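You operate a simulated robot arm through the tools that you are given. There is no shell and no other tool. Be economical: measure what you need, move in short steps, check, and stop when the job is done.

Carry out the task below with a simulated two-armed robot. There is one attempt and no reset: what you move stays moved.

## Task
Fetch the mandrel from the top of the check bench and stand it on the teal work tag. Stack the 59 mm gauge block from the top of the check bench on top of the 62 mm gauge block. Take the slim bottle marked "62" from the top of the store bench and put it on the top of the belt bench. The order is free. Set down upright: mandrel, slim bottle.
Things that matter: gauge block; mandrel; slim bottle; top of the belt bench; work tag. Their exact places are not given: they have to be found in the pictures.

The check looks at the end state, three seconds after you hand in, the way a careful person would. Anything else that was tipped, shoved, dropped, spilled or broken makes it a failure.

## Robot
Two 7-joint arms with two-finger grippers on one trunk, on a base that drives. Base frame: it is fixed to the floor where the robot stands at the start and does not move with it; the origin is under the middle of the robot, x ahead of it, y to its left, z up; the surface under the hand at the start is at about z = 0.86. Readings come in m, degrees, newtons and seconds.
The left shoulder is at the start at [0.024, 0.216, 1.13], the right one opposite. With the tool pointing down near the work surface each hand reaches from about 0.2 to 0.76 m from the robot's upright axis, wherever it stands, measured 20 degrees to its own side. Places, roughly: gauge block [1.5, 0.25, 1]; slim bottle [1.25, 2, 1]; top of the belt bench [3.6, -0.8, 0.8]. Payload 2.2 kg a hand.
The TCP of each hand is the grasp point between the finger pads, 0.019 m short of the fingertips. In the tool frame z runs along the fingers and y along their closing line. The gripper opens to 0.116 m. The gripper's body begins 0.07 m behind the TCP.
Orientation is that of the tool frame in the base frame, as a unit quaternion [x, y, z, w]. With the fingers straight down and closing along the base's y, the tool's x points along the base's -x, its y along +y and its z along -z.

## Interface
- The arms move only by the tool nudge_tool. It takes "left_deltas", "right_deltas" or both (then of equal length, played together; a hand with none holds still); each is a list of rows, each a list of 6 numbers: the shift along the tool's x, y, z in m, then the turn, a rotation vector about the tool's x, y, z in degrees. In form: [[tx, ty, tz, rx, ry, rz], ...]. A call has 1 to 12 rows; each row shifts and turns the commanded pose from where the row before left it, along the tool's axes as they then stand. "left_claw" and "right_claw" are, for a hand that has rows, the opening in per cent of the stroke, from 0 (shut) to 100 (fully open), set as the call begins (left out, the last holds). Rows are played at 5 a second. More than 0.05 m and 8.6 degrees between two rows, or a gripper value outside its range, and nothing of the call is played. Where a pose cannot be reached the arm comes as near as it can. A force on the tool above 40 N (or 10 N above the force at the start of the call, whichever is more), or a blocked arm, ends the call early, and 0.2 s more pass. The fingers move at their own pace and stop on an object; they squeeze with about 41 N. The grip force told is the motor's: it shows also when the fingers shut on nothing. Time passes only in rows, and 0.2 s behind the last, so rows that do not move let the fingers close. The reply holds the time, the measured pose of the TCP, the force on the tool along the base axes, the opening and the grip force, in the units named above and with some noise, with the torque about the TCP (base axes, N m) and any sound that the robot's microphone picked up.
- Cameras (640 x 400 px; columns grow to the right, rows downward): "scene" is now at [0.1375, 0.0022, 1.3291]; the picture's right is [0.02, -1.00, 0.00], its down [-0.32, -0.01, -0.95] and it looks along [0.95, 0.02, -0.32] (base axes); focal length 287 px, centre (320, 200). "left" rides on the left gripper at [0.069, 0.015, -0.096] in its tool frame; the picture's right is [-0.21, 0.98, 0.00], its down [-0.76, -0.17, -0.63] and it looks along [-0.62, -0.14, 0.77] (tool axes); focal length 251 px, centre (320, 200). "right" rides on the right gripper at [0.069, -0.015, -0.097] in its tool frame; the picture's right is [0.21, 0.98, 0.00], its down [-0.76, 0.17, -0.63] and it looks along [-0.62, 0.14, 0.78] (tool axes); focal length 251 px, centre (320, 200).
- camera(camera): a new picture of that camera. No time passes.
- move_column(by): slides the trunk up (or, below 0, down) by that many m; the arms and the scene camera ride with it, the base frame stays. It gives what a move gives, with no picture.
- drive_base(legs): drives the robot by 1 to 6 legs, each [ahead, left, turn to the left] in m, m and degrees, along the robot's own axes; the way and the turn of a leg run together, so that a leg with both is an arc; at most 1.5 m and 180 degrees a leg. The arms and the cameras ride along, it lands a little off, and it stops where it bumps. It gives what a move gives.
- aim_head(pan, tilt): turns the head with the scene camera to pan (to the left, within 80 degrees either way) and tilt (down, from -29 to 69), counted from straight ahead of the robot. It gives what a move gives.
- pixel_to_xyz(camera, pixels): there is no depth. For up to 12 entries [column, row, z] of the newest picture of that camera ("zoom" is the newest enlarged one), the place [x, y] in the base frame at which the ray of that pixel passes the height z, good to about 0.002 m. No time passes.
- zoom(camera, box): a new picture of the part [left, top, right, bottom] of that camera's present view, enlarged. No time passes.
- job_done(): hands the job in; it is judged then, once.

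Go step by step. Measure first, check grasps and placings, and put right what went wrong. The budget is 110 turns and 88 pictures, counting those below and the enlarged ones. Unless the task says otherwise, let go and move clear before handing in.

The tools are called after ">>>" as name(argument=value, ...) on one line, values as JSON. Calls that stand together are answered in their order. nudge_tool: Moves the arms, as the interface text tells. Its arguments: {"type":"object","properties":{"left_deltas":{"type":"array","items":{"type":"array","items":{"type":"number"}}},"left_claw":{"type":"number"},"right_deltas":{"type":"array","items":{"type":"array","items":{"type":"number"}}},"right_claw":{"type":"number"}},"required":[]} The other tools are called the same way: move_column (by) slides the trunk up or down; drive_base (legs) drives the base; aim_head (pan, tilt) turns the head that bears the scene camera; camera (camera) takes a picture; pixel_to_xyz (camera, pixels) gives the place at which the rays of pixels pass given heights; zoom (camera, box) takes an enlarged picture of a part of a camera's view; job_done () hands the job in.

At the start:

```text
time_s: 0.0
left_ee_pos: [0.5454, 0.2587, 1.2322]
left_tcp_rot: [0.0, 1.0, 0.0, -0.001]
left_force: [-0.2, 0.6, -0.8]
left_ft_torque: [-0.01, 0.03, 0.0]
left_grip_width: 0.116
left_grasp_force: 0.1
right_ee_pos: [0.459, -0.1164, 1.1579]
right_tcp_rot: [0.0, 1.0, 0.0, -0.001]
right_force: [1.5, 0.7, -0.4]
right_ft_torque: [0.02, 0.0, 0.0]
right_grip_width: 0.1162
right_grasp_force: 0.0
trunk travel left (down, up): [-0.275, 0.215]
robot x, y, heading: [0.0024, -0.0045, -0.1]
head pan, tilt: [1.1, 18.4]
```

scene: 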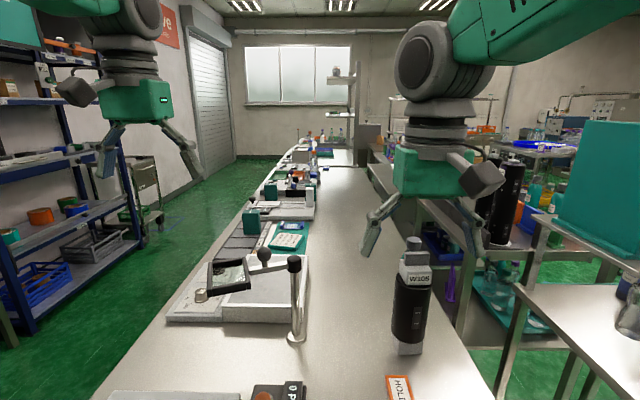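
right: 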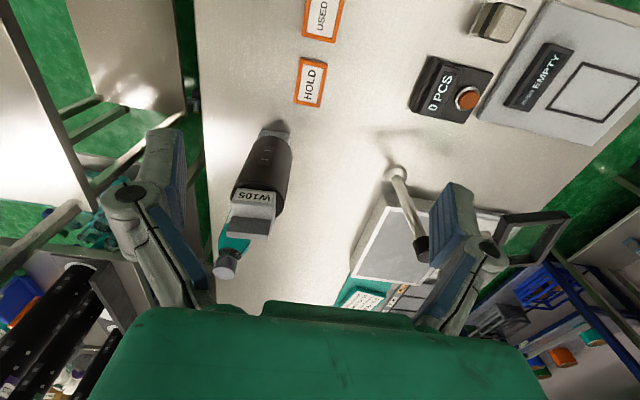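
left: 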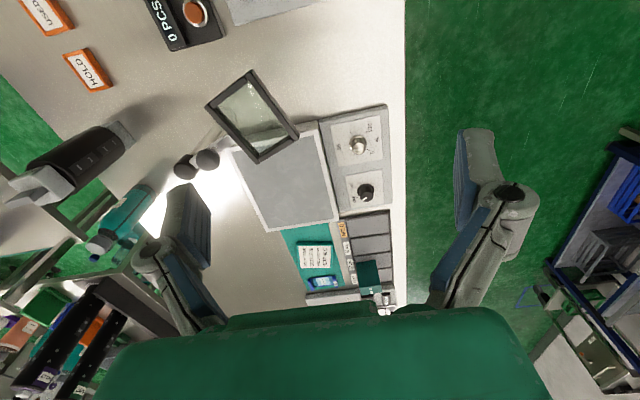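

The scene shows a long bench running ahead with items around column 290, row 200. I'll enlarge that area and look around with the head.

>>> zoom(camera="scene", box=[200, 120, 400, 260])

>>> aim_head(pan=60, tilt=18)

>>> camera(camera="scene")

>>> aim_head(pan=-50, tilt=18)

>>> camera(camera="scene")

```text
2.86 times, centred on (300, 190) of scene
```

zoom: 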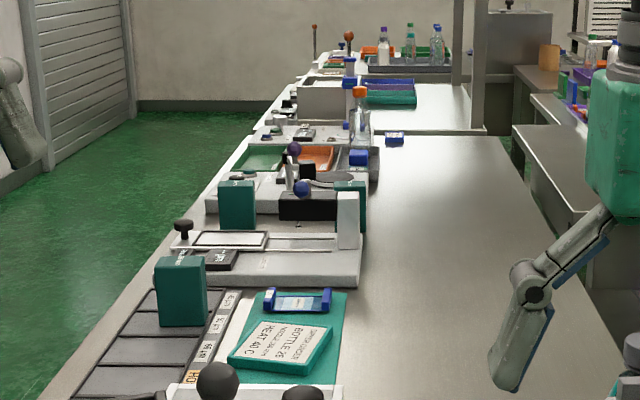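

```text
time_s: 1.3
left_ee_pos: [0.5416, 0.2602, 1.2342]
left_tcp_rot: [0.0, 1.0, 0.0, 0.0]
left_force: [-0.2, -0.1, -0.1]
left_ft_torque: [0.0, -0.03, -0.03]
left_grip_width: 0.116
left_grasp_force: 0.2
right_ee_pos: [0.4548, -0.116, 1.1589]
right_tcp_rot: [0.0, 1.0, 0.0, 0.0]
right_force: [-0.2, 0.0, -0.2]
right_ft_torque: [-0.01, 0.01, 0.0]
right_grip_width: 0.1161
right_grasp_force: 0.0
trunk travel left (down, up): [-0.275, 0.215]
robot x, y, heading: [-0.0034, 0.0003, 0.1]
head pan, tilt: [60.0, 18.0]
```

```text
83 pictures are left
```

scene: 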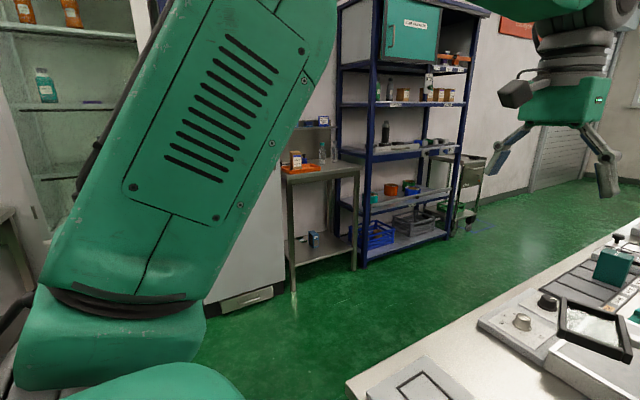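

```text
time_s: 3.2
left_ee_pos: [0.5434, 0.2579, 1.234]
left_tcp_rot: [0.0, 1.0, 0.0, 0.0]
left_force: [0.5, -0.4, 0.5]
left_ft_torque: [0.05, -0.01, -0.01]
left_grip_width: 0.1158
left_grasp_force: 0.0
right_ee_pos: [0.4563, -0.1162, 1.1582]
right_tcp_rot: [0.0, 1.0, 0.0, 0.001]
right_force: [0.1, -0.2, -0.6]
right_ft_torque: [-0.02, 0.0, 0.01]
right_grip_width: 0.1162
right_grasp_force: 0.1
trunk travel left (down, up): [-0.275, 0.215]
robot x, y, heading: [-0.0014, -0.0027, 0.0]
head pan, tilt: [-50.0, 18.0]
```

```text
82 pictures are left
```

scene: 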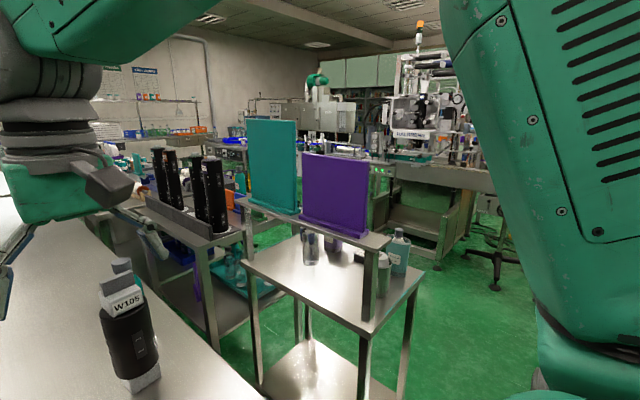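

The steel table at (320,165) in the left view with bottles fits the store bench; the check bench is likely the long one ahead. I'll look closer at both.

>>> aim_head(pan=60, tilt=18)

>>> zoom(camera="scene", box=[270, 100, 370, 190])

>>> aim_head(pan=0, tilt=18)

>>> zoom(camera="scene", box=[240, 160, 340, 220])

>>> zoom(camera="scene", box=[100, 210, 420, 400])

```text
time_s: 5.0
left_ee_pos: [0.5429, 0.2591, 1.2339]
left_tcp_rot: [0.0, 1.0, -0.001, 0.001]
left_force: [0.5, 0.3, 0.6]
left_ft_torque: [-0.02, 0.01, 0.0]
left_grip_width: 0.1159
left_grasp_force: 0.1
right_ee_pos: [0.4564, -0.1172, 1.1583]
right_tcp_rot: [0.0, 1.0, 0.0, 0.001]
right_force: [-0.1, 0.4, 0.7]
right_ft_torque: [-0.01, -0.02, 0.01]
right_grip_width: 0.1161
right_grasp_force: 0.0
trunk travel left (down, up): [-0.275, 0.215]
robot x, y, heading: [-0.0007, 0.0007, -0.2]
head pan, tilt: [60.0, 18.0]
```

```text
4.44 times, centred on (320, 145) of scene
```

zoom: 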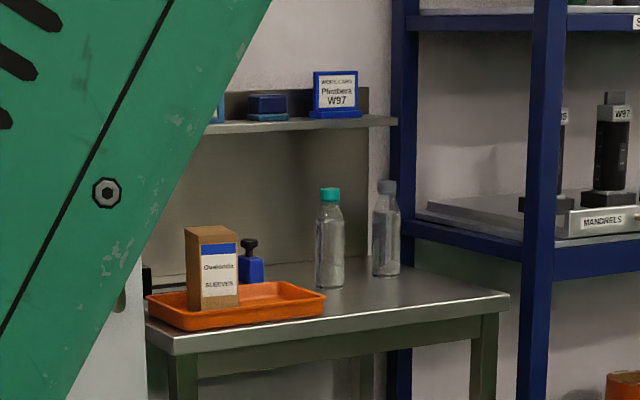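

```text
time_s: 6.3
left_ee_pos: [0.5426, 0.2587, 1.2351]
left_tcp_rot: [0.001, 1.0, 0.0, 0.001]
left_force: [0.1, -0.1, 0.5]
left_ft_torque: [-0.03, -0.03, 0.01]
left_grip_width: 0.1158
left_grasp_force: 0.0
right_ee_pos: [0.4558, -0.1167, 1.1586]
right_tcp_rot: [0.0, 1.0, 0.0, 0.001]
right_force: [-0.2, 0.2, -0.2]
right_ft_torque: [-0.01, -0.03, -0.01]
right_grip_width: 0.1161
right_grasp_force: 0.0
trunk travel left (down, up): [-0.275, 0.215]
robot x, y, heading: [0.0003, -0.0029, 0.2]
head pan, tilt: [0.0, 18.0]
```

```text
6.40 times, centred on (290, 190) of scene
```

zoom: 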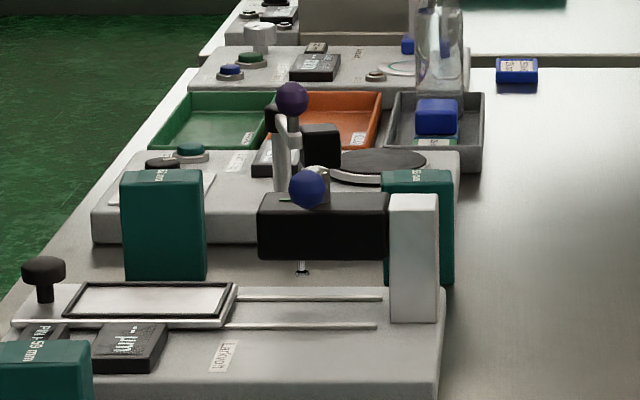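

```text
2.00 times, centred on (260, 305) of scene
```

zoom: 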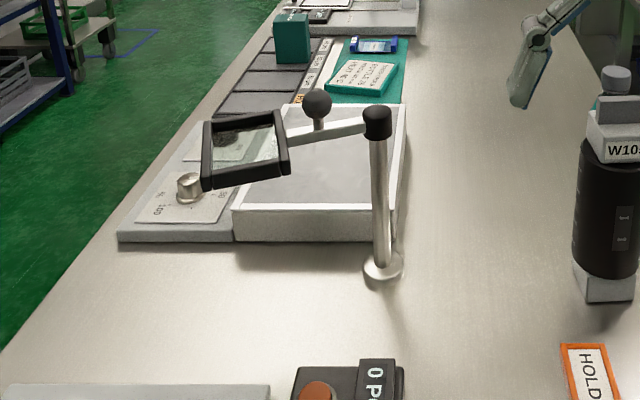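

The blocks are teal boxes, W105 mandrel is at front right, and a teal tag "BOTTLE 26" is at (362,75) in the zoom. I'll measure key points.

>>> pixel_to_xyz(camera="zoom", pixels=[[603, 290, 0.86], [603, 60, 1.1], [365, 78, 0.87], [292, 60, 0.86], [20, 340, 0.86], [190, 120, 0.86], [385, 275, 0.86], [375, 45, 0.87], [270, 10, 0.86], [120, 235, 0.86], [585, 365, 0.86]])

>>> camera(camera="scene")

>>> aim_head(pan=-12, tilt=10)

>>> zoom(camera="scene", box=[240, 120, 440, 245])

```text
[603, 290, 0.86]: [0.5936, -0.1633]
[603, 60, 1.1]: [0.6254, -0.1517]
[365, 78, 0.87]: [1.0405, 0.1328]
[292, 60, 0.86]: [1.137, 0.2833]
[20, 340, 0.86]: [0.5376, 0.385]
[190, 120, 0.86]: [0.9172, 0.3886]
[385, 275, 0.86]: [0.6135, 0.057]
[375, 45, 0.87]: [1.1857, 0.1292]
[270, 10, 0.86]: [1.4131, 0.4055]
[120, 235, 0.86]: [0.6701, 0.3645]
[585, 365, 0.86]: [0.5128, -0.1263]
```

```text
78 pictures are left
```

scene: 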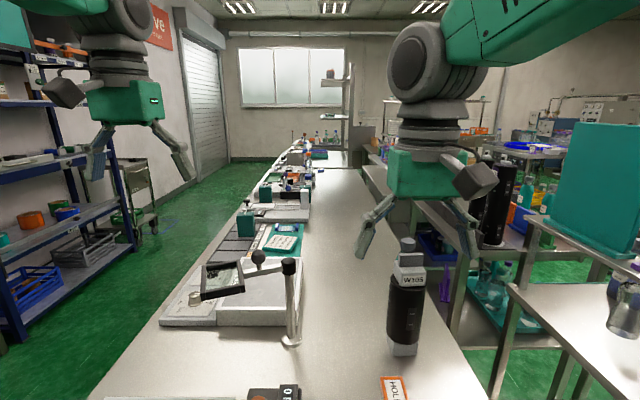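

```text
time_s: 7.1
left_ee_pos: [0.5419, 0.2593, 1.2344]
left_tcp_rot: [0.0, 1.0, 0.0, 0.001]
left_force: [0.7, 0.0, 0.2]
left_ft_torque: [-0.04, 0.0, 0.01]
left_grip_width: 0.1159
left_grasp_force: 0.0
right_ee_pos: [0.4551, -0.117, 1.1577]
right_tcp_rot: [0.001, 1.0, 0.0, 0.001]
right_force: [-0.1, -0.9, -0.5]
right_ft_torque: [0.01, 0.02, 0.05]
right_grip_width: 0.1159
right_grasp_force: 0.1
trunk travel left (down, up): [-0.275, 0.215]
robot x, y, heading: [-0.0001, -0.0017, 0.2]
head pan, tilt: [-12.0, 10.0]
```

```text
3.20 times, centred on (340, 182) of scene
```

zoom: 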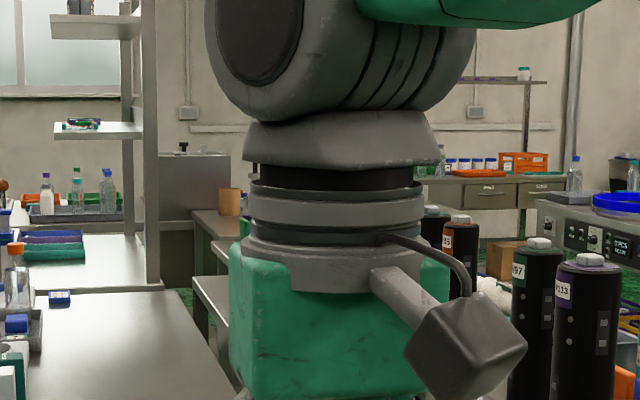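

I'll look closely at the mandrel and the teal tag before grasping.

>>> aim_head(pan=-8, tilt=35)

>>> camera(camera="scene")

>>> zoom(camera="scene", box=[200, 70, 300, 132])

>>> zoom(camera="scene", box=[300, 140, 460, 260])

```text
time_s: 8.0
left_ee_pos: [0.5416, 0.2588, 1.2342]
left_tcp_rot: [-0.001, 1.0, 0.0, 0.002]
left_force: [-0.4, 0.3, 1.0]
left_ft_torque: [-0.01, 0.0, -0.02]
left_grip_width: 0.1158
left_grasp_force: 0.0
right_ee_pos: [0.457, -0.1166, 1.1584]
right_tcp_rot: [0.0, 1.0, 0.001, 0.001]
right_force: [0.6, -0.4, 0.1]
right_ft_torque: [-0.01, -0.01, 0.0]
right_grip_width: 0.1158
right_grasp_force: 0.1
trunk travel left (down, up): [-0.275, 0.215]
robot x, y, heading: [-0.0012, -0.0013, 0.3]
head pan, tilt: [-8.0, 35.0]
```

```text
76 pictures are left
```

scene: 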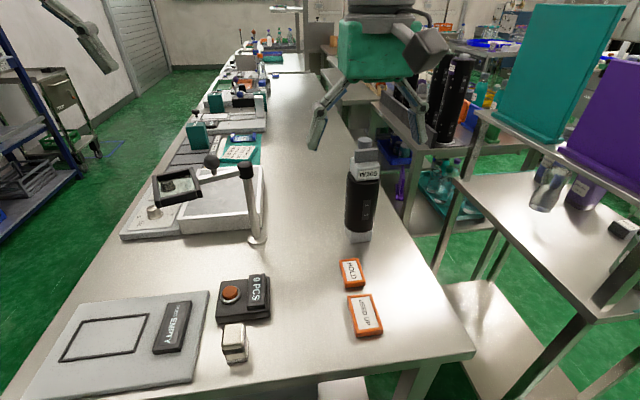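

```text
6.40 times, centred on (250, 101) of scene
```

zoom: 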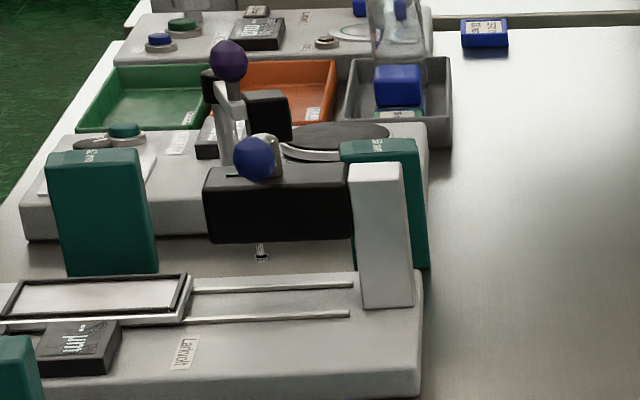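

```text
3.33 times, centred on (380, 200) of scene
```

zoom: 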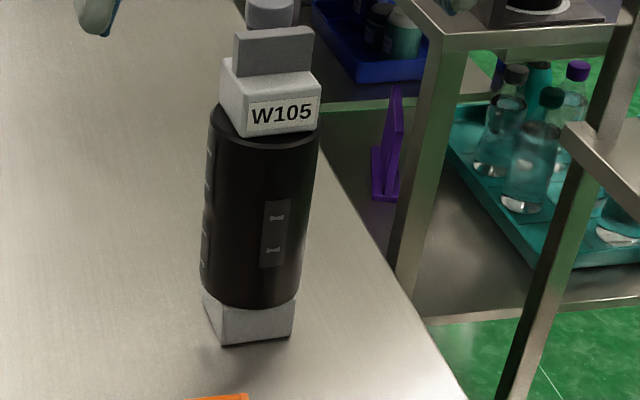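

I'll measure the mandrel's dimensions by trying heights.

>>> pixel_to_xyz(camera="zoom", pixels=[[222, 345, 0.86], [292, 338, 0.86], [204, 303, 0.88], [320, 120, 1.03], [209, 120, 1.03], [245, 137, 1.04], [318, 128, 1.04], [245, 137, 1.0], [318, 128, 1.0], [237, 75, 1.08], [312, 70, 1.08], [315, 30, 1.12]])

>>> zoom(camera="right", box=[180, 80, 340, 300])

```text
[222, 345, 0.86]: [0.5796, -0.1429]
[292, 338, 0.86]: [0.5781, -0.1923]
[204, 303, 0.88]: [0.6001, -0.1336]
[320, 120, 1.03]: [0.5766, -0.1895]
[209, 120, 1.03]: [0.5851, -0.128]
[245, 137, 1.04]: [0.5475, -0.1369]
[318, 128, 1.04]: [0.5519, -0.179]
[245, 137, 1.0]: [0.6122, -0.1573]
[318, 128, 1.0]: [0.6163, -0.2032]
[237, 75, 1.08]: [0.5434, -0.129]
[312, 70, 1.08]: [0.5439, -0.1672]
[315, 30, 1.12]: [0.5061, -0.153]
```

```text
1.82 times, centred on (260, 190) of right
```

zoom: 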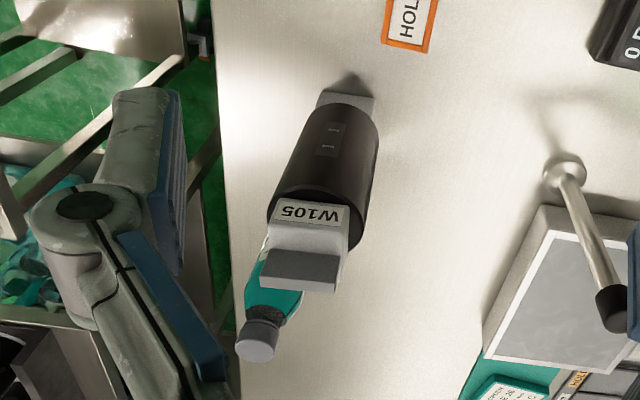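

Base front face is x≈0.579, y −0.143…−0.192; barrel ~0.066 m wide, top near z 1.02, fin to ~1.07. I'll put the right hand above it and check.

>>> nudge_tool(right_deltas=[[-0.0373, -0.0128, 0, 0, 0, 0], [-0.0373, -0.0128, 0, 0, 0, 0], [-0.0373, -0.0128, 0, 0, 0, 0], [-0.0373, -0.0128, 0, 0, 0, 0], [0, 0, 0, 0, 0, 0]], right_claw=100)

>>> camera(camera="right")

>>> zoom(camera="scene", box=[260, 80, 460, 260])

```text
time_s: 9.2
left_ee_pos: [0.5408, 0.2588, 1.2354]
left_tcp_rot: [-0.001, 1.0, 0.0, 0.002]
left_force: [-0.2, 0.1, 1.2]
left_ft_torque: [0.02, -0.01, -0.02]
left_grip_width: 0.116
left_grasp_force: 0.0
right_ee_pos: [0.6057, -0.1691, 1.1595]
right_tcp_rot: [0.0, 1.0, 0.001, 0.004]
right_force: [-0.7, -0.3, -0.1]
right_ft_torque: [0.01, -0.01, 0.0]
right_grip_width: 0.1158
right_grasp_force: 0.1
trunk travel left (down, up): [-0.275, 0.215]
robot x, y, heading: [0.0003, -0.0008, -0.1]
head pan, tilt: [-8.0, 35.0]
```

```text
72 pictures are left
```

right: 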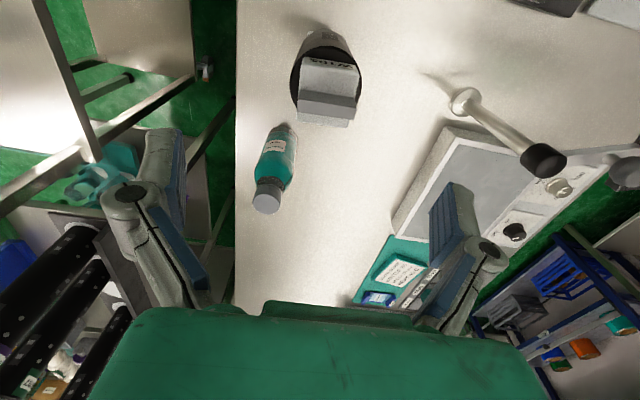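

```text
2.22 times, centred on (360, 170) of scene
```

zoom: 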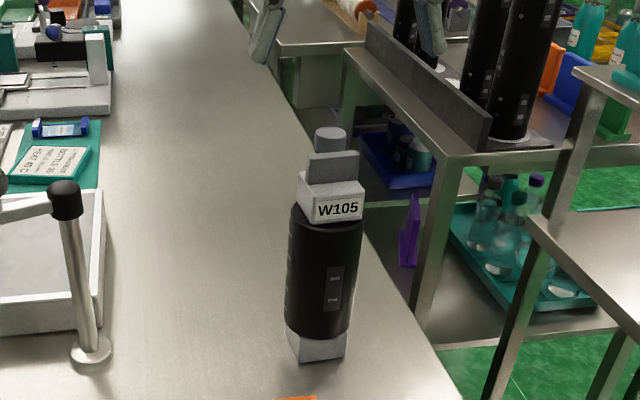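

>>> pixel_to_xyz(camera="right", pixels=[[327, 115, 1.067], [298, 110, 1.067], [354, 120, 1.067], [303, 63, 1.043], [356, 68, 1.043], [296, 110, 1.02], [290, 85, 1.02], [363, 90, 1.02], [268, 190, 1.06], [275, 150, 0.98], [272, 205, 1.06]])

>>> pixel_to_xyz(camera="zoom", pixels=[[290, 350, 0.86], [300, 363, 0.86], [345, 355, 0.86], [289, 230, 1.02], [363, 235, 1.02], [330, 135, 1.05]])

>>> zoom(camera="right", box=[240, 10, 420, 230])

```text
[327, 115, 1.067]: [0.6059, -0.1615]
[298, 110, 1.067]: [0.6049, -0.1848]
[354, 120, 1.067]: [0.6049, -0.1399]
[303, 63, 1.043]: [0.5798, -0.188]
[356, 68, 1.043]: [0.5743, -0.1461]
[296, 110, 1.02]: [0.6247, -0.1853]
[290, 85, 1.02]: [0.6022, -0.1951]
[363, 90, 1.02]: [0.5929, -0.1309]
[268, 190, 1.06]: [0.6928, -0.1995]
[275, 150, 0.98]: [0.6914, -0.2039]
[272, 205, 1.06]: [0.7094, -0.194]
```

```text
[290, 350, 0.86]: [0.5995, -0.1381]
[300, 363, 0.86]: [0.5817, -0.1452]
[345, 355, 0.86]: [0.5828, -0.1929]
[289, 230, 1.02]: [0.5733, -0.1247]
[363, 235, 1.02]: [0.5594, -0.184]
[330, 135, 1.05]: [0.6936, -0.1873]
```

```text
1.82 times, centred on (330, 120) of right
```

zoom: 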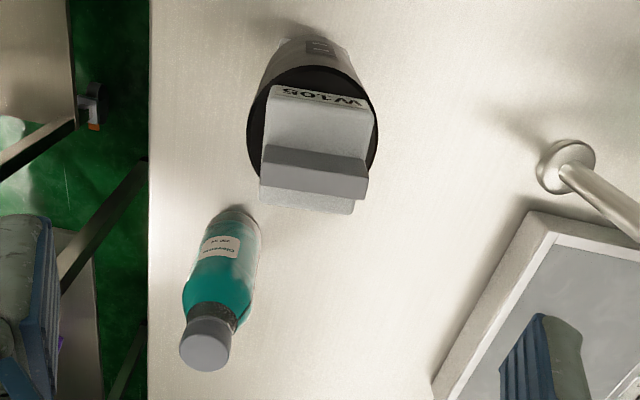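

Mandrel axis ≈ (0.603,−0.164), fin top ~1.067. Descend and grip the barrel just below its top.

>>> nudge_tool(right_deltas=[[0.003, 0.005, 0.04, 0, 0, 0], [0, 0, 0.04, 0, 0, 0], [0, 0, 0.04, 0, 0, 0], [0, 0, 0.033, 0, 0, 0], [0, 0, 0, 0, 0, 0]], right_claw=100)

>>> zoom(camera="scene", box=[280, 80, 440, 260])

```text
time_s: 10.4
left_ee_pos: [0.5426, 0.2588, 1.2341]
left_tcp_rot: [0.0, 1.0, 0.0, 0.001]
left_force: [0.4, 1.0, 0.0]
left_ft_torque: [-0.03, 0.0, -0.02]
left_grip_width: 0.1163
left_grasp_force: 0.1
right_ee_pos: [0.6044, -0.1637, 1.0035]
right_tcp_rot: [0.0, 1.0, 0.0, 0.0]
right_force: [-0.2, -0.9, 1.7]
right_ft_torque: [0.05, -0.07, -0.03]
right_grip_width: 0.1164
right_grasp_force: 0.1
trunk travel left (down, up): [-0.275, 0.215]
robot x, y, heading: [0.0003, -0.0033, -0.2]
head pan, tilt: [-8.0, 35.0]
```

```text
2.22 times, centred on (360, 170) of scene
```

zoom: 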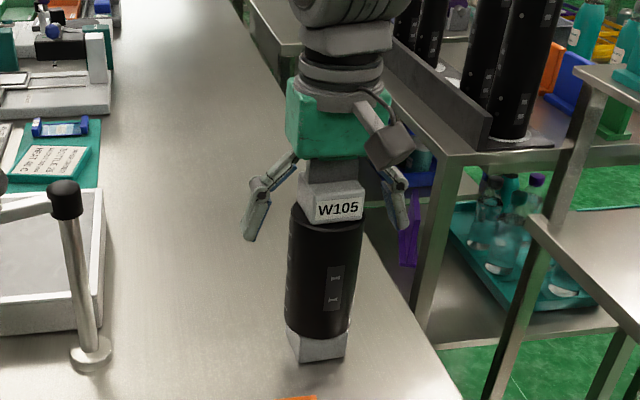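

Fingers straddle the barrel top. Close and lift slightly.

>>> nudge_tool(right_deltas=[[0, 0, 0, 0, 0, 0], [0, 0, 0, 0, 0, 0], [0, 0, 0, 0, 0, 0], [0, 0, 0, 0, 0, 0]], right_claw=0)

>>> nudge_tool(right_deltas=[[0, 0, -0.02, 0, 0, 0], [0, 0, -0.02, 0, 0, 0], [0, 0, 0, 0, 0, 0]])

>>> zoom(camera="scene", box=[280, 80, 440, 260])

```text
time_s: 11.4
left_ee_pos: [0.5421, 0.2595, 1.2338]
left_tcp_rot: [0.0, 1.0, 0.0, 0.001]
left_force: [0.4, 0.1, -0.3]
left_ft_torque: [0.0, -0.05, 0.02]
left_grip_width: 0.1162
left_grasp_force: 0.0
right_ee_pos: [0.6048, -0.1612, 1.0058]
right_tcp_rot: [0.001, 1.0, 0.0, 0.002]
right_force: [0.7, 2.0, 4.3]
right_ft_torque: [0.52, 0.18, -0.08]
right_grip_width: 0.0634
right_grasp_force: 40.6
trunk travel left (down, up): [-0.275, 0.215]
robot x, y, heading: [-0.0033, 0.0004, -0.1]
head pan, tilt: [-8.0, 35.0]
```

```text
time_s: 12.2
left_ee_pos: [0.5432, 0.2585, 1.2322]
left_tcp_rot: [-0.001, 1.0, 0.0, 0.0]
left_force: [0.9, 0.7, 0.6]
left_ft_torque: [0.02, 0.03, 0.0]
left_grip_width: 0.1158
left_grasp_force: 0.0
right_ee_pos: [0.6023, -0.1621, 1.0429]
right_tcp_rot: [-0.001, 1.0, 0.0, 0.0]
right_force: [-0.6, -0.2, -6.4]
right_ft_torque: [0.0, -0.04, 0.06]
right_grip_width: 0.0637
right_grasp_force: 40.5
trunk travel left (down, up): [-0.275, 0.215]
robot x, y, heading: [0.0002, 0.0024, 0.0]
head pan, tilt: [-8.0, 35.0]
```

```text
2.22 times, centred on (360, 170) of scene
```

zoom: 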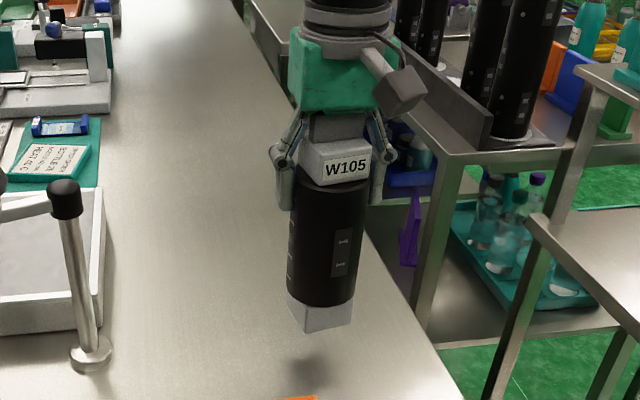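

Mandrel is held cleanly (weight ≈6.4 N). Lift it high, pull it in, then drive round to the left side of the bench.

>>> nudge_tool(right_deltas=[[0, 0, -0.05, 0, 0, 0], [0, 0, -0.05, 0, 0, 0], [0, 0, -0.05, 0, 0, 0], [0, 0, -0.05, 0, 0, 0], [0.05, 0, 0, 0, 0, 0], [0.05, 0, 0, 0, 0, 0], [0.05, 0, 0, 0, 0, 0], [0.03, 0, 0, 0, 0, 0]], left_deltas=[[0, 0, -0.02, 0, 0, 0], [0.03, 0, -0.02, 0, 0, 0], [0.03, 0, 0, 0, 0, 0], [0.03, 0, 0, 0, 0, 0], [0, 0, 0, 0, 0, 0], [0, 0, 0, 0, 0, 0], [0, 0, 0, 0, 0, 0], [0, 0, 0, 0, 0, 0]])

>>> drive_base(legs=[[-0.15, 0, 0], [0, 0.9, 0]])

>>> aim_head(pan=0, tilt=30)

>>> camera(camera="scene")

```text
time_s: 14.0
left_ee_pos: [0.4533, 0.256, 1.2746]
left_tcp_rot: [0.0, 1.0, 0.001, 0.001]
left_force: [-1.7, 0.0, 0.2]
left_ft_torque: [0.03, -0.01, 0.0]
left_grip_width: 0.1158
left_grasp_force: 0.1
right_ee_pos: [0.423, -0.165, 1.2443]
right_tcp_rot: [0.0, 1.0, 0.001, 0.0]
right_force: [-0.3, -0.5, -5.5]
right_ft_torque: [-0.01, -0.01, 0.01]
right_grip_width: 0.0634
right_grasp_force: 41.2
trunk travel left (down, up): [-0.275, 0.215]
robot x, y, heading: [0.0012, 0.0, 0.4]
head pan, tilt: [-8.0, 35.0]
```

```text
time_s: 19.7
left_ee_pos: [0.2941, 1.1464, 1.2752]
left_tcp_rot: [-0.005, 1.0, 0.004, 0.001]
left_force: [0.2, -0.5, -0.1]
left_ft_torque: [0.01, -0.02, -0.01]
left_grip_width: 0.1163
left_grasp_force: 0.0
right_ee_pos: [0.2672, 0.7264, 1.2454]
right_tcp_rot: [-0.005, 1.0, 0.004, 0.0]
right_force: [0.4, 0.4, -5.9]
right_ft_torque: [0.0, 0.0, -0.03]
right_grip_width: 0.0635
right_grasp_force: 41.2
trunk travel left (down, up): [-0.275, 0.215]
robot x, y, heading: [-0.1555, 0.8945, 0.6]
head pan, tilt: [-8.0, 35.0]
```

```text
time_s: 20.4
left_ee_pos: [0.2908, 1.1547, 1.2751]
left_tcp_rot: [-0.005, 1.0, 0.0, 0.002]
left_force: [-0.5, 0.1, 0.7]
left_ft_torque: [0.02, 0.02, 0.01]
left_grip_width: 0.1161
left_grasp_force: 0.1
right_ee_pos: [0.265, 0.7339, 1.2473]
right_tcp_rot: [-0.005, 1.0, 0.001, 0.001]
right_force: [2.2, -0.6, -5.9]
right_ft_torque: [0.06, 0.0, -0.02]
right_grip_width: 0.0635
right_grasp_force: 41.0
trunk travel left (down, up): [-0.275, 0.215]
robot x, y, heading: [-0.1569, 0.8912, 1.0]
head pan, tilt: [0.0, 30.0]
```

```text
67 pictures are left
```

scene: 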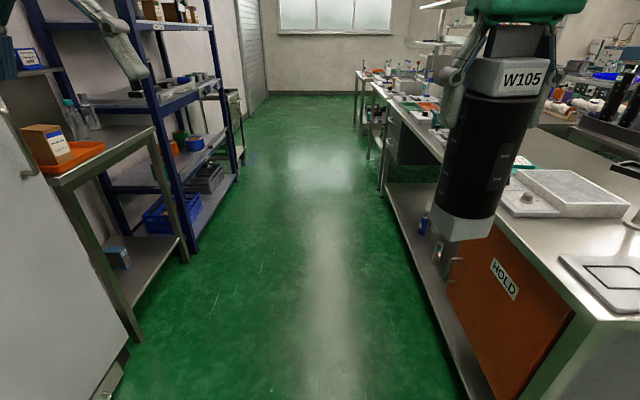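

The aisle is clear. I'll measure its borders on the floor and table edge.

>>> pixel_to_xyz(camera="scene", pixels=[[138, 338, 0], [190, 262, 0], [150, 130, 0.9], [60, 185, 0.9], [470, 395, 0], [385, 190, 0], [120, 380, 0], [195, 255, 0], [360, 75, 0.86], [383, 195, 0.1]])

```text
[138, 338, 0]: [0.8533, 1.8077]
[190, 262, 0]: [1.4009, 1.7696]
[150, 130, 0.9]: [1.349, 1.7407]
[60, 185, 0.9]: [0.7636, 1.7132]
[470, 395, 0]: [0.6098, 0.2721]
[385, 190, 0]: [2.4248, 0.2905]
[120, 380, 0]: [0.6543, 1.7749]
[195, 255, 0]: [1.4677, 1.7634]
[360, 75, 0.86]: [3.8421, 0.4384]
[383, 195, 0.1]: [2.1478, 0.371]
```

Aisle spans y≈0.4–1.71. Drive to about (1.05, 1.05), turn right 90°, look.

>>> drive_base(legs=[[1.22, 0.12, 0], [0, 0, -91], [0.15, 0, 0]])

>>> aim_head(pan=0, tilt=40)

>>> camera(camera="scene")

```text
time_s: 31.4
left_ee_pos: [1.3103, 0.4307, 1.2756]
left_tcp_rot: [0.71, 0.704, -0.001, 0.002]
left_force: [-0.1, 0.4, -0.3]
left_ft_torque: [-0.02, -0.01, 0.0]
left_grip_width: 0.1161
left_grasp_force: 0.0
right_ee_pos: [0.8898, 0.4614, 1.2472]
right_tcp_rot: [0.71, 0.704, -0.001, 0.002]
right_force: [-0.9, 0.7, -6.3]
right_ft_torque: [-0.02, -0.04, 0.01]
right_grip_width: 0.0632
right_grasp_force: 41.0
trunk travel left (down, up): [-0.275, 0.215]
robot x, y, heading: [1.0562, 0.8812, -90.2]
head pan, tilt: [0.0, 30.0]
```

```text
time_s: 32.1
left_ee_pos: [1.3114, 0.4289, 1.2756]
left_tcp_rot: [0.71, 0.705, -0.001, 0.002]
left_force: [0.3, -0.1, -0.2]
left_ft_torque: [-0.01, 0.0, 0.0]
left_grip_width: 0.1161
left_grasp_force: 0.0
right_ee_pos: [0.891, 0.4615, 1.2463]
right_tcp_rot: [0.709, 0.705, -0.002, 0.001]
right_force: [0.3, -0.5, -6.6]
right_ft_torque: [0.02, 0.0, 0.03]
right_grip_width: 0.0632
right_grasp_force: 41.4
trunk travel left (down, up): [-0.275, 0.215]
robot x, y, heading: [1.0561, 0.88, -90.4]
head pan, tilt: [0.0, 40.0]
```

```text
66 pictures are left
```

scene: 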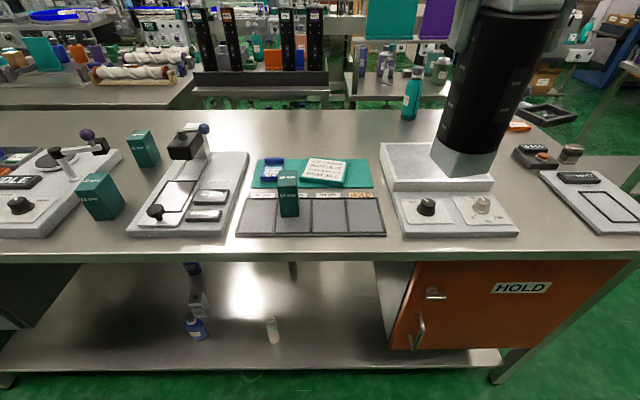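

Now I see three teal gauge blocks and the teal tag on a mat at (325,172). Zoom to read labels.

>>> zoom(camera="scene", box=[230, 145, 390, 245])

>>> zoom(camera="scene", box=[0, 120, 260, 250])

>>> zoom(camera="scene", box=[380, 40, 640, 220])

```text
4.00 times, centred on (310, 195) of scene
```

zoom: 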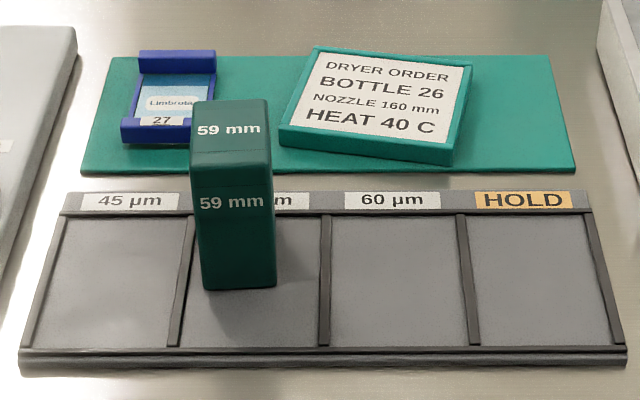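

```text
2.46 times, centred on (130, 185) of scene
```

zoom: 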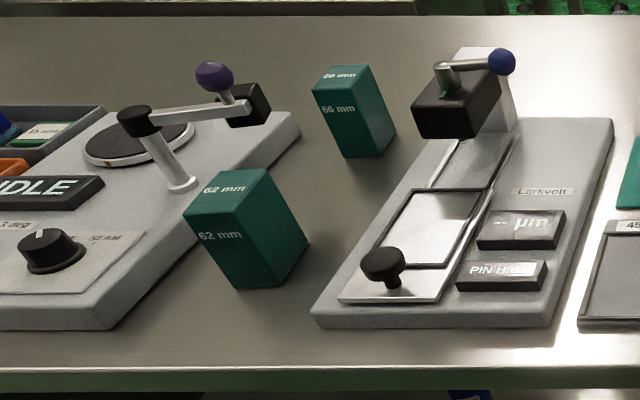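

```text
2.22 times, centred on (510, 130) of scene
```

zoom: 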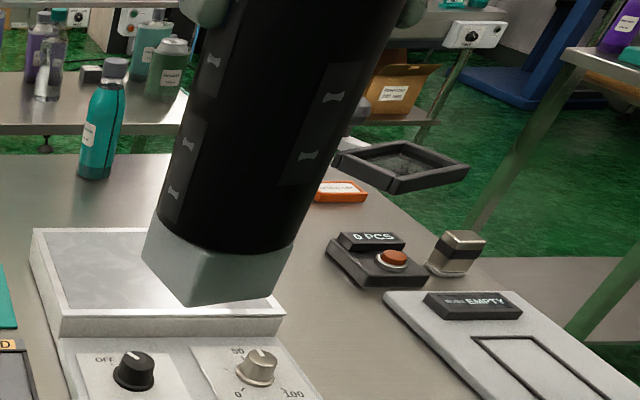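

59 mm is in the tray, 62 mm at left. To be sure about which item is the "teal work tag", I look further along the bench before placing.

>>> aim_head(pan=50, tilt=30)

>>> zoom(camera="scene", box=[100, 60, 540, 330])

>>> zoom(camera="scene", box=[180, 110, 340, 210])

```text
time_s: 33.3
left_ee_pos: [1.3114, 0.4314, 1.2753]
left_tcp_rot: [0.71, 0.704, -0.002, 0.002]
left_force: [-0.1, 0.9, 0.0]
left_ft_torque: [0.0, -0.01, 0.01]
left_grip_width: 0.1163
left_grasp_force: 0.1
right_ee_pos: [0.8917, 0.4623, 1.247]
right_tcp_rot: [0.71, 0.704, -0.001, 0.001]
right_force: [-0.7, 0.0, -6.7]
right_ft_torque: [0.0, 0.01, 0.0]
right_grip_width: 0.0631
right_grasp_force: 41.1
trunk travel left (down, up): [-0.275, 0.215]
robot x, y, heading: [1.058, 0.8809, -90.4]
head pan, tilt: [50.0, 30.0]
```

```text
1.45 times, centred on (320, 195) of scene
```

zoom: 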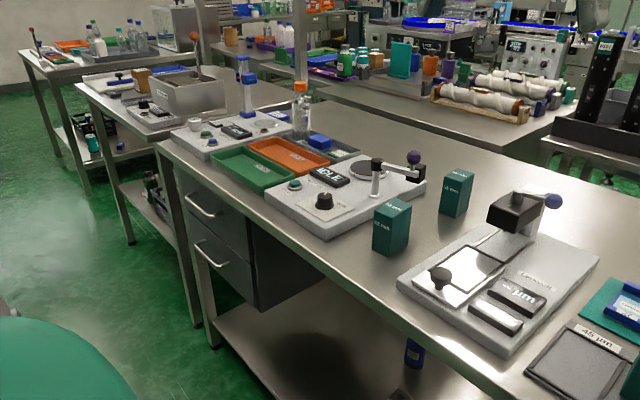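

```text
4.00 times, centred on (260, 160) of scene
```

zoom: 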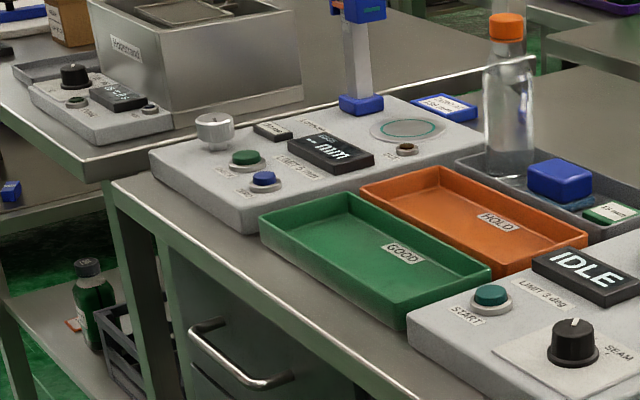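

>>> zoom(camera="scene", box=[270, 122, 310, 147])

>>> zoom(camera="scene", box=[300, 150, 350, 182])

>>> zoom(camera="scene", box=[250, 50, 550, 170])

```text
16.00 times, centred on (290, 134) of scene
```

zoom: 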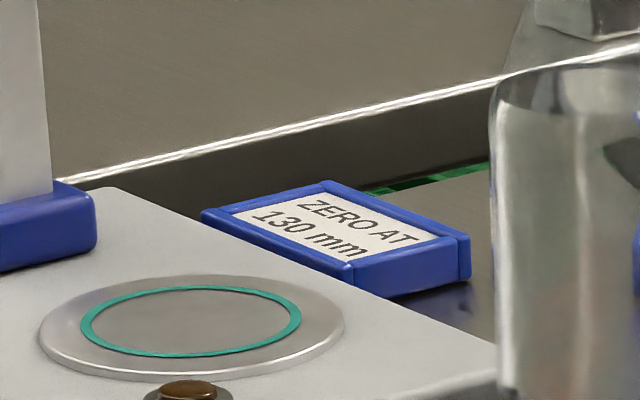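

```text
12.50 times, centred on (325, 166) of scene
```

zoom: 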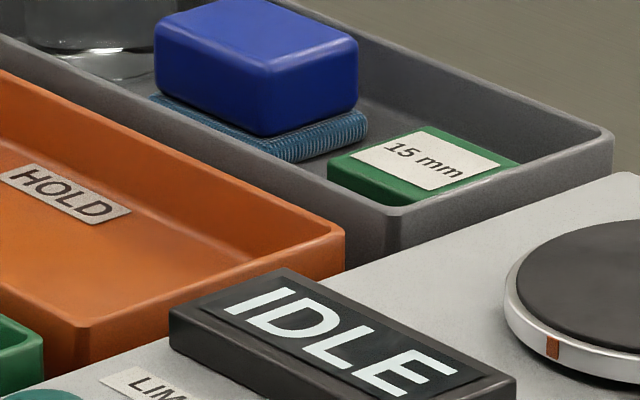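

```text
2.13 times, centred on (400, 110) of scene
```

zoom: 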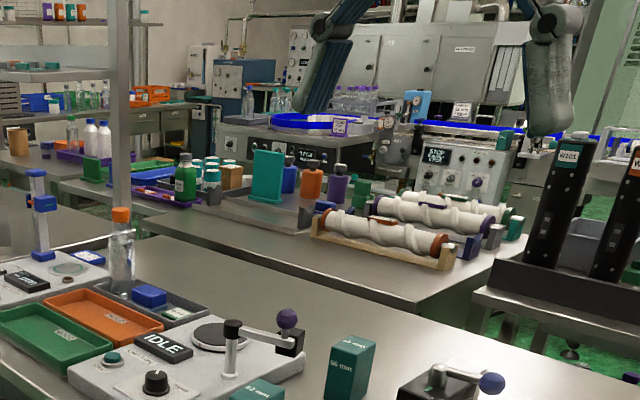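

No other teal tag yet. I'll do the stacking with the left hand while the right holds the mandrel clear, then survey more. Measuring the blocks first.

>>> aim_head(pan=15, tilt=38)

>>> zoom(camera="scene", box=[120, 120, 440, 300])

```text
time_s: 34.3
left_ee_pos: [1.3106, 0.4301, 1.2754]
left_tcp_rot: [0.71, 0.705, -0.002, 0.002]
left_force: [-0.1, 1.0, 0.2]
left_ft_torque: [-0.03, 0.02, -0.01]
left_grip_width: 0.1158
left_grasp_force: 0.0
right_ee_pos: [0.891, 0.4634, 1.2476]
right_tcp_rot: [0.709, 0.705, -0.001, 0.002]
right_force: [-0.6, 0.3, -6.6]
right_ft_torque: [0.0, -0.03, 0.0]
right_grip_width: 0.0634
right_grasp_force: 41.1
trunk travel left (down, up): [-0.275, 0.215]
robot x, y, heading: [1.0589, 0.8813, -90.2]
head pan, tilt: [15.0, 38.0]
```

```text
2.00 times, centred on (280, 210) of scene
```

zoom: 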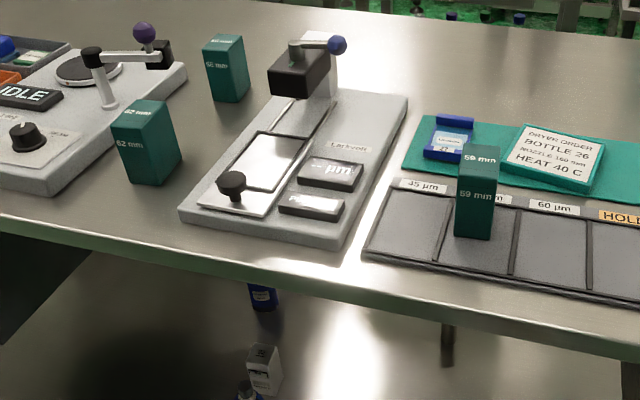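

>>> pixel_to_xyz(camera="zoom", pixels=[[455, 236, 0.865], [490, 241, 0.865], [456, 185, 0.95], [497, 185, 0.95], [463, 147, 0.95], [501, 150, 0.95], [124, 172, 0.86], [158, 186, 0.86], [182, 153, 0.86], [552, 165, 0.875], [360, 255, 0.86]])

>>> zoom(camera="scene", box=[330, 185, 390, 245])

>>> zoom(camera="scene", box=[160, 160, 220, 220])

```text
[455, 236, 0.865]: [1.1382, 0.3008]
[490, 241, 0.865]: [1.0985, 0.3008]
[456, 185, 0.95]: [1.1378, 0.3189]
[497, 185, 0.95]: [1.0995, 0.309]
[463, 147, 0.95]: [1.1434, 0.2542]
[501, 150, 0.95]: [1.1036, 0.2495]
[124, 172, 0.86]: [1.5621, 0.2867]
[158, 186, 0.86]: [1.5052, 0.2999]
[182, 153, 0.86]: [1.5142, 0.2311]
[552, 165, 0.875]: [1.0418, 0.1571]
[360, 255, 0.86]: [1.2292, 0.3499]
```

```text
6.67 times, centred on (360, 215) of scene
```

zoom: 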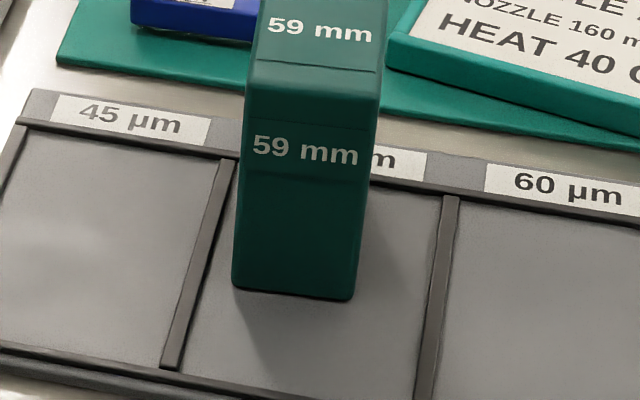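

```text
6.67 times, centred on (190, 190) of scene
```

zoom: 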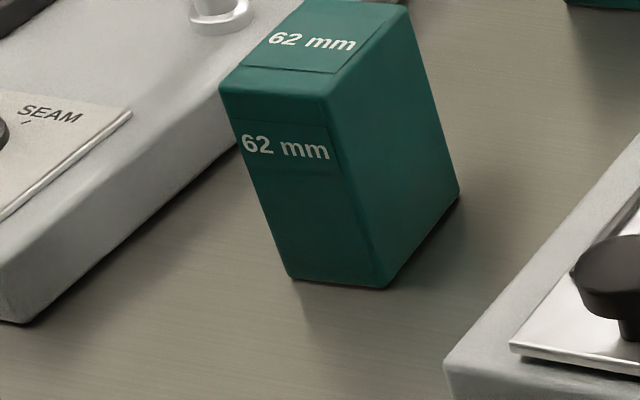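

>>> pixel_to_xyz(camera="zoom", pixels=[[292, 281, 0.86], [386, 288, 0.86], [459, 194, 0.86], [222, 88, 0.935], [325, 98, 0.935], [410, 8, 0.935], [222, 88, 0.945], [325, 98, 0.945], [410, 8, 0.945], [325, 98, 0.925]])

>>> zoom(camera="scene", box=[330, 180, 390, 245])

```text
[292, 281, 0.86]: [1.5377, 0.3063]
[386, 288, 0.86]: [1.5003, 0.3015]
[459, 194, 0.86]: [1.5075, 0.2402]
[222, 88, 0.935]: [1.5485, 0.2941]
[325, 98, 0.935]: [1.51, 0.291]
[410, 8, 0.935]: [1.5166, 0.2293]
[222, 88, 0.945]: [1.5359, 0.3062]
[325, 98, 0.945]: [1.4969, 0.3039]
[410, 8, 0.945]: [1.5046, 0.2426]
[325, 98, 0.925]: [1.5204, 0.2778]
```

```text
6.15 times, centred on (360, 212) of scene
```

zoom: 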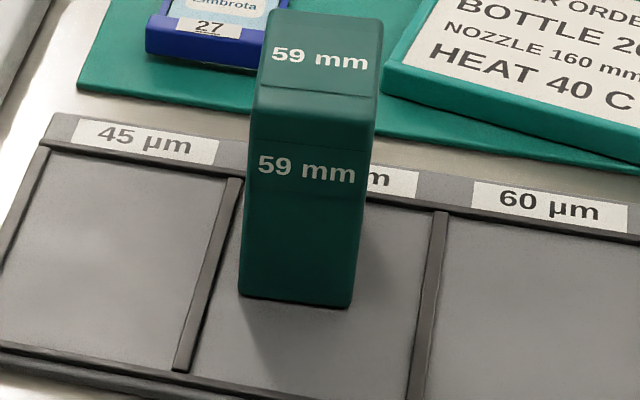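

>>> pixel_to_xyz(camera="zoom", pixels=[[239, 294, 0.865], [350, 308, 0.865], [252, 112, 0.94], [373, 122, 0.94], [380, 18, 0.94], [265, 10, 0.94], [252, 112, 0.95], [373, 122, 0.95], [380, 18, 0.95], [265, 10, 0.95]])

```text
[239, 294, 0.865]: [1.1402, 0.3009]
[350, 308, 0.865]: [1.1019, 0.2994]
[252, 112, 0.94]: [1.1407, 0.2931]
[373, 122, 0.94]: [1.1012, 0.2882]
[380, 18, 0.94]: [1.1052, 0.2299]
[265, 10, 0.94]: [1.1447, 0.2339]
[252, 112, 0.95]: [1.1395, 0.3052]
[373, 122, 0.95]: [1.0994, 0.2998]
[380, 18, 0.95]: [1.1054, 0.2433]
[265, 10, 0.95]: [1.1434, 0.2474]
```

59 block: centre ≈(1.122,0.273), top z≈0.948, long axis turned ~4°. 62 block: centre ≈(1.523,0.273), top≈0.943, turned ~6.7°. Moving left hand above the 59 block.

>>> nudge_tool(left_deltas=[[-0.0314, -0.0377, 0, 0, 0, -1], [-0.0314, -0.0377, 0, 0, 0, -1], [-0.0314, -0.0377, 0, 0, 0, -1], [-0.0314, -0.0377, 0, 0, 0, -1.5], [-0.0314, -0.0377, 0.0, 0, 0, 0], [0, 0, 0.05, 0, 0, 0], [0, 0, 0.05, 0, 0, 0], [0, 0, 0.05, 0, 0, 0], [0, 0, 0, 0, 0, 0]], left_claw=100)

>>> camera(camera="left")

```text
time_s: 36.3
left_ee_pos: [1.148, 0.2899, 1.1272]
left_tcp_rot: [0.682, 0.731, -0.002, 0.003]
left_force: [0.8, 0.6, 0.3]
left_ft_torque: [-0.04, 0.02, -0.01]
left_grip_width: 0.1161
left_grasp_force: 0.0
left hand out of reach, approached as far as the arm can: row 5
right_ee_pos: [0.8903, 0.4653, 1.2493]
right_tcp_rot: [0.71, 0.705, -0.002, 0.002]
right_force: [-0.3, 0.0, -5.8]
right_ft_torque: [-0.03, -0.01, -0.04]
right_grip_width: 0.0633
right_grasp_force: 40.8
trunk travel left (down, up): [-0.275, 0.215]
robot x, y, heading: [1.0579, 0.8812, -90.5]
head pan, tilt: [15.0, 38.0]
```

```text
53 pictures are left
```

left: 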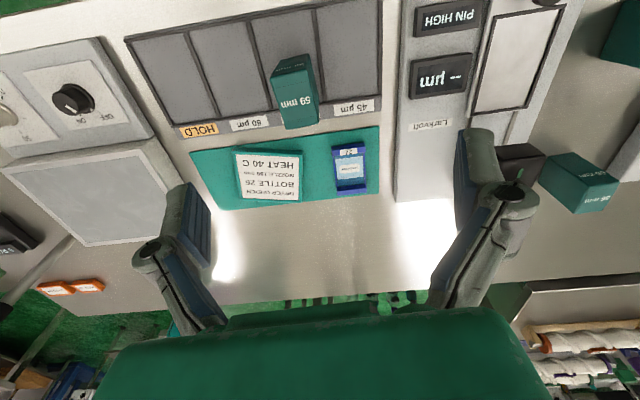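

>>> zoom(camera="left", box=[230, 30, 370, 150])

```text
3.33 times, centred on (300, 90) of left
```

zoom: 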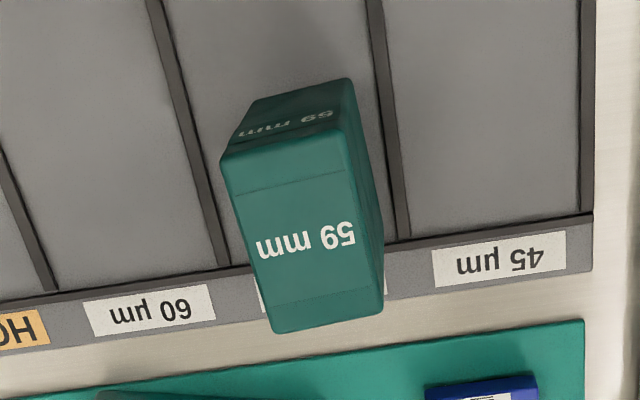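

>>> pixel_to_xyz(camera="zoom", pixels=[[222, 158, 0.948], [340, 130, 0.948], [383, 308, 0.948], [275, 332, 0.948], [222, 158, 0.94], [340, 130, 0.94], [383, 308, 0.94], [275, 332, 0.94], [255, 100, 0.865], [345, 80, 0.865]])

```text
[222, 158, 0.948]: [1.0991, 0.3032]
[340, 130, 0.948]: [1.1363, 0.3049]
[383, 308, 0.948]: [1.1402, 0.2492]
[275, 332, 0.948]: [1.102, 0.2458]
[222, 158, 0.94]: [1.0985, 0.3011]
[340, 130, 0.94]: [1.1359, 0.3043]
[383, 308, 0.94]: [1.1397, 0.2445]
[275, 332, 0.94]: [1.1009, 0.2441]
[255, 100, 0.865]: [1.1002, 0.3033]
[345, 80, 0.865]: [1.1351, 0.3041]
```

Block centre ≈(1.1195, 0.275). Align and descend to grip height 0.915.

>>> nudge_tool(left_deltas=[[-0.0065, -0.0148, 0.02, 0, 0, 0], [-0.0065, -0.0147, 0.04, 0, 0, 0], [0, 0, 0.04, 0, 0, 0], [0, 0, 0.04, 0, 0, 0], [0, 0, 0.04, 0, 0, 0], [0, 0, 0.032, 0, 0, 0], [0, 0, 0, 0, 0, 0]], left_claw=100)

>>> zoom(camera="left", box=[160, 20, 480, 220])

```text
time_s: 37.9
left_ee_pos: [1.1195, 0.2725, 0.9145]
left_tcp_rot: [0.681, 0.732, -0.002, 0.003]
left_force: [-0.1, 0.0, 0.2]
left_ft_torque: [-0.06, 0.0, -0.01]
left_grip_width: 0.1161
left_grasp_force: 0.0
right_ee_pos: [0.8885, 0.464, 1.2473]
right_tcp_rot: [0.71, 0.704, -0.001, 0.003]
right_force: [0.6, 0.5, -5.4]
right_ft_torque: [-0.02, -0.03, 0.04]
right_grip_width: 0.0631
right_grasp_force: 40.7
trunk travel left (down, up): [-0.275, 0.215]
robot x, y, heading: [1.0616, 0.8792, -90.3]
head pan, tilt: [15.0, 38.0]
```

```text
2.00 times, centred on (320, 120) of left
```

zoom: 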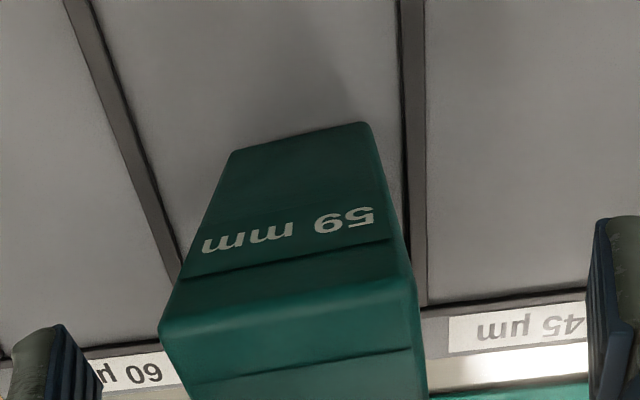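

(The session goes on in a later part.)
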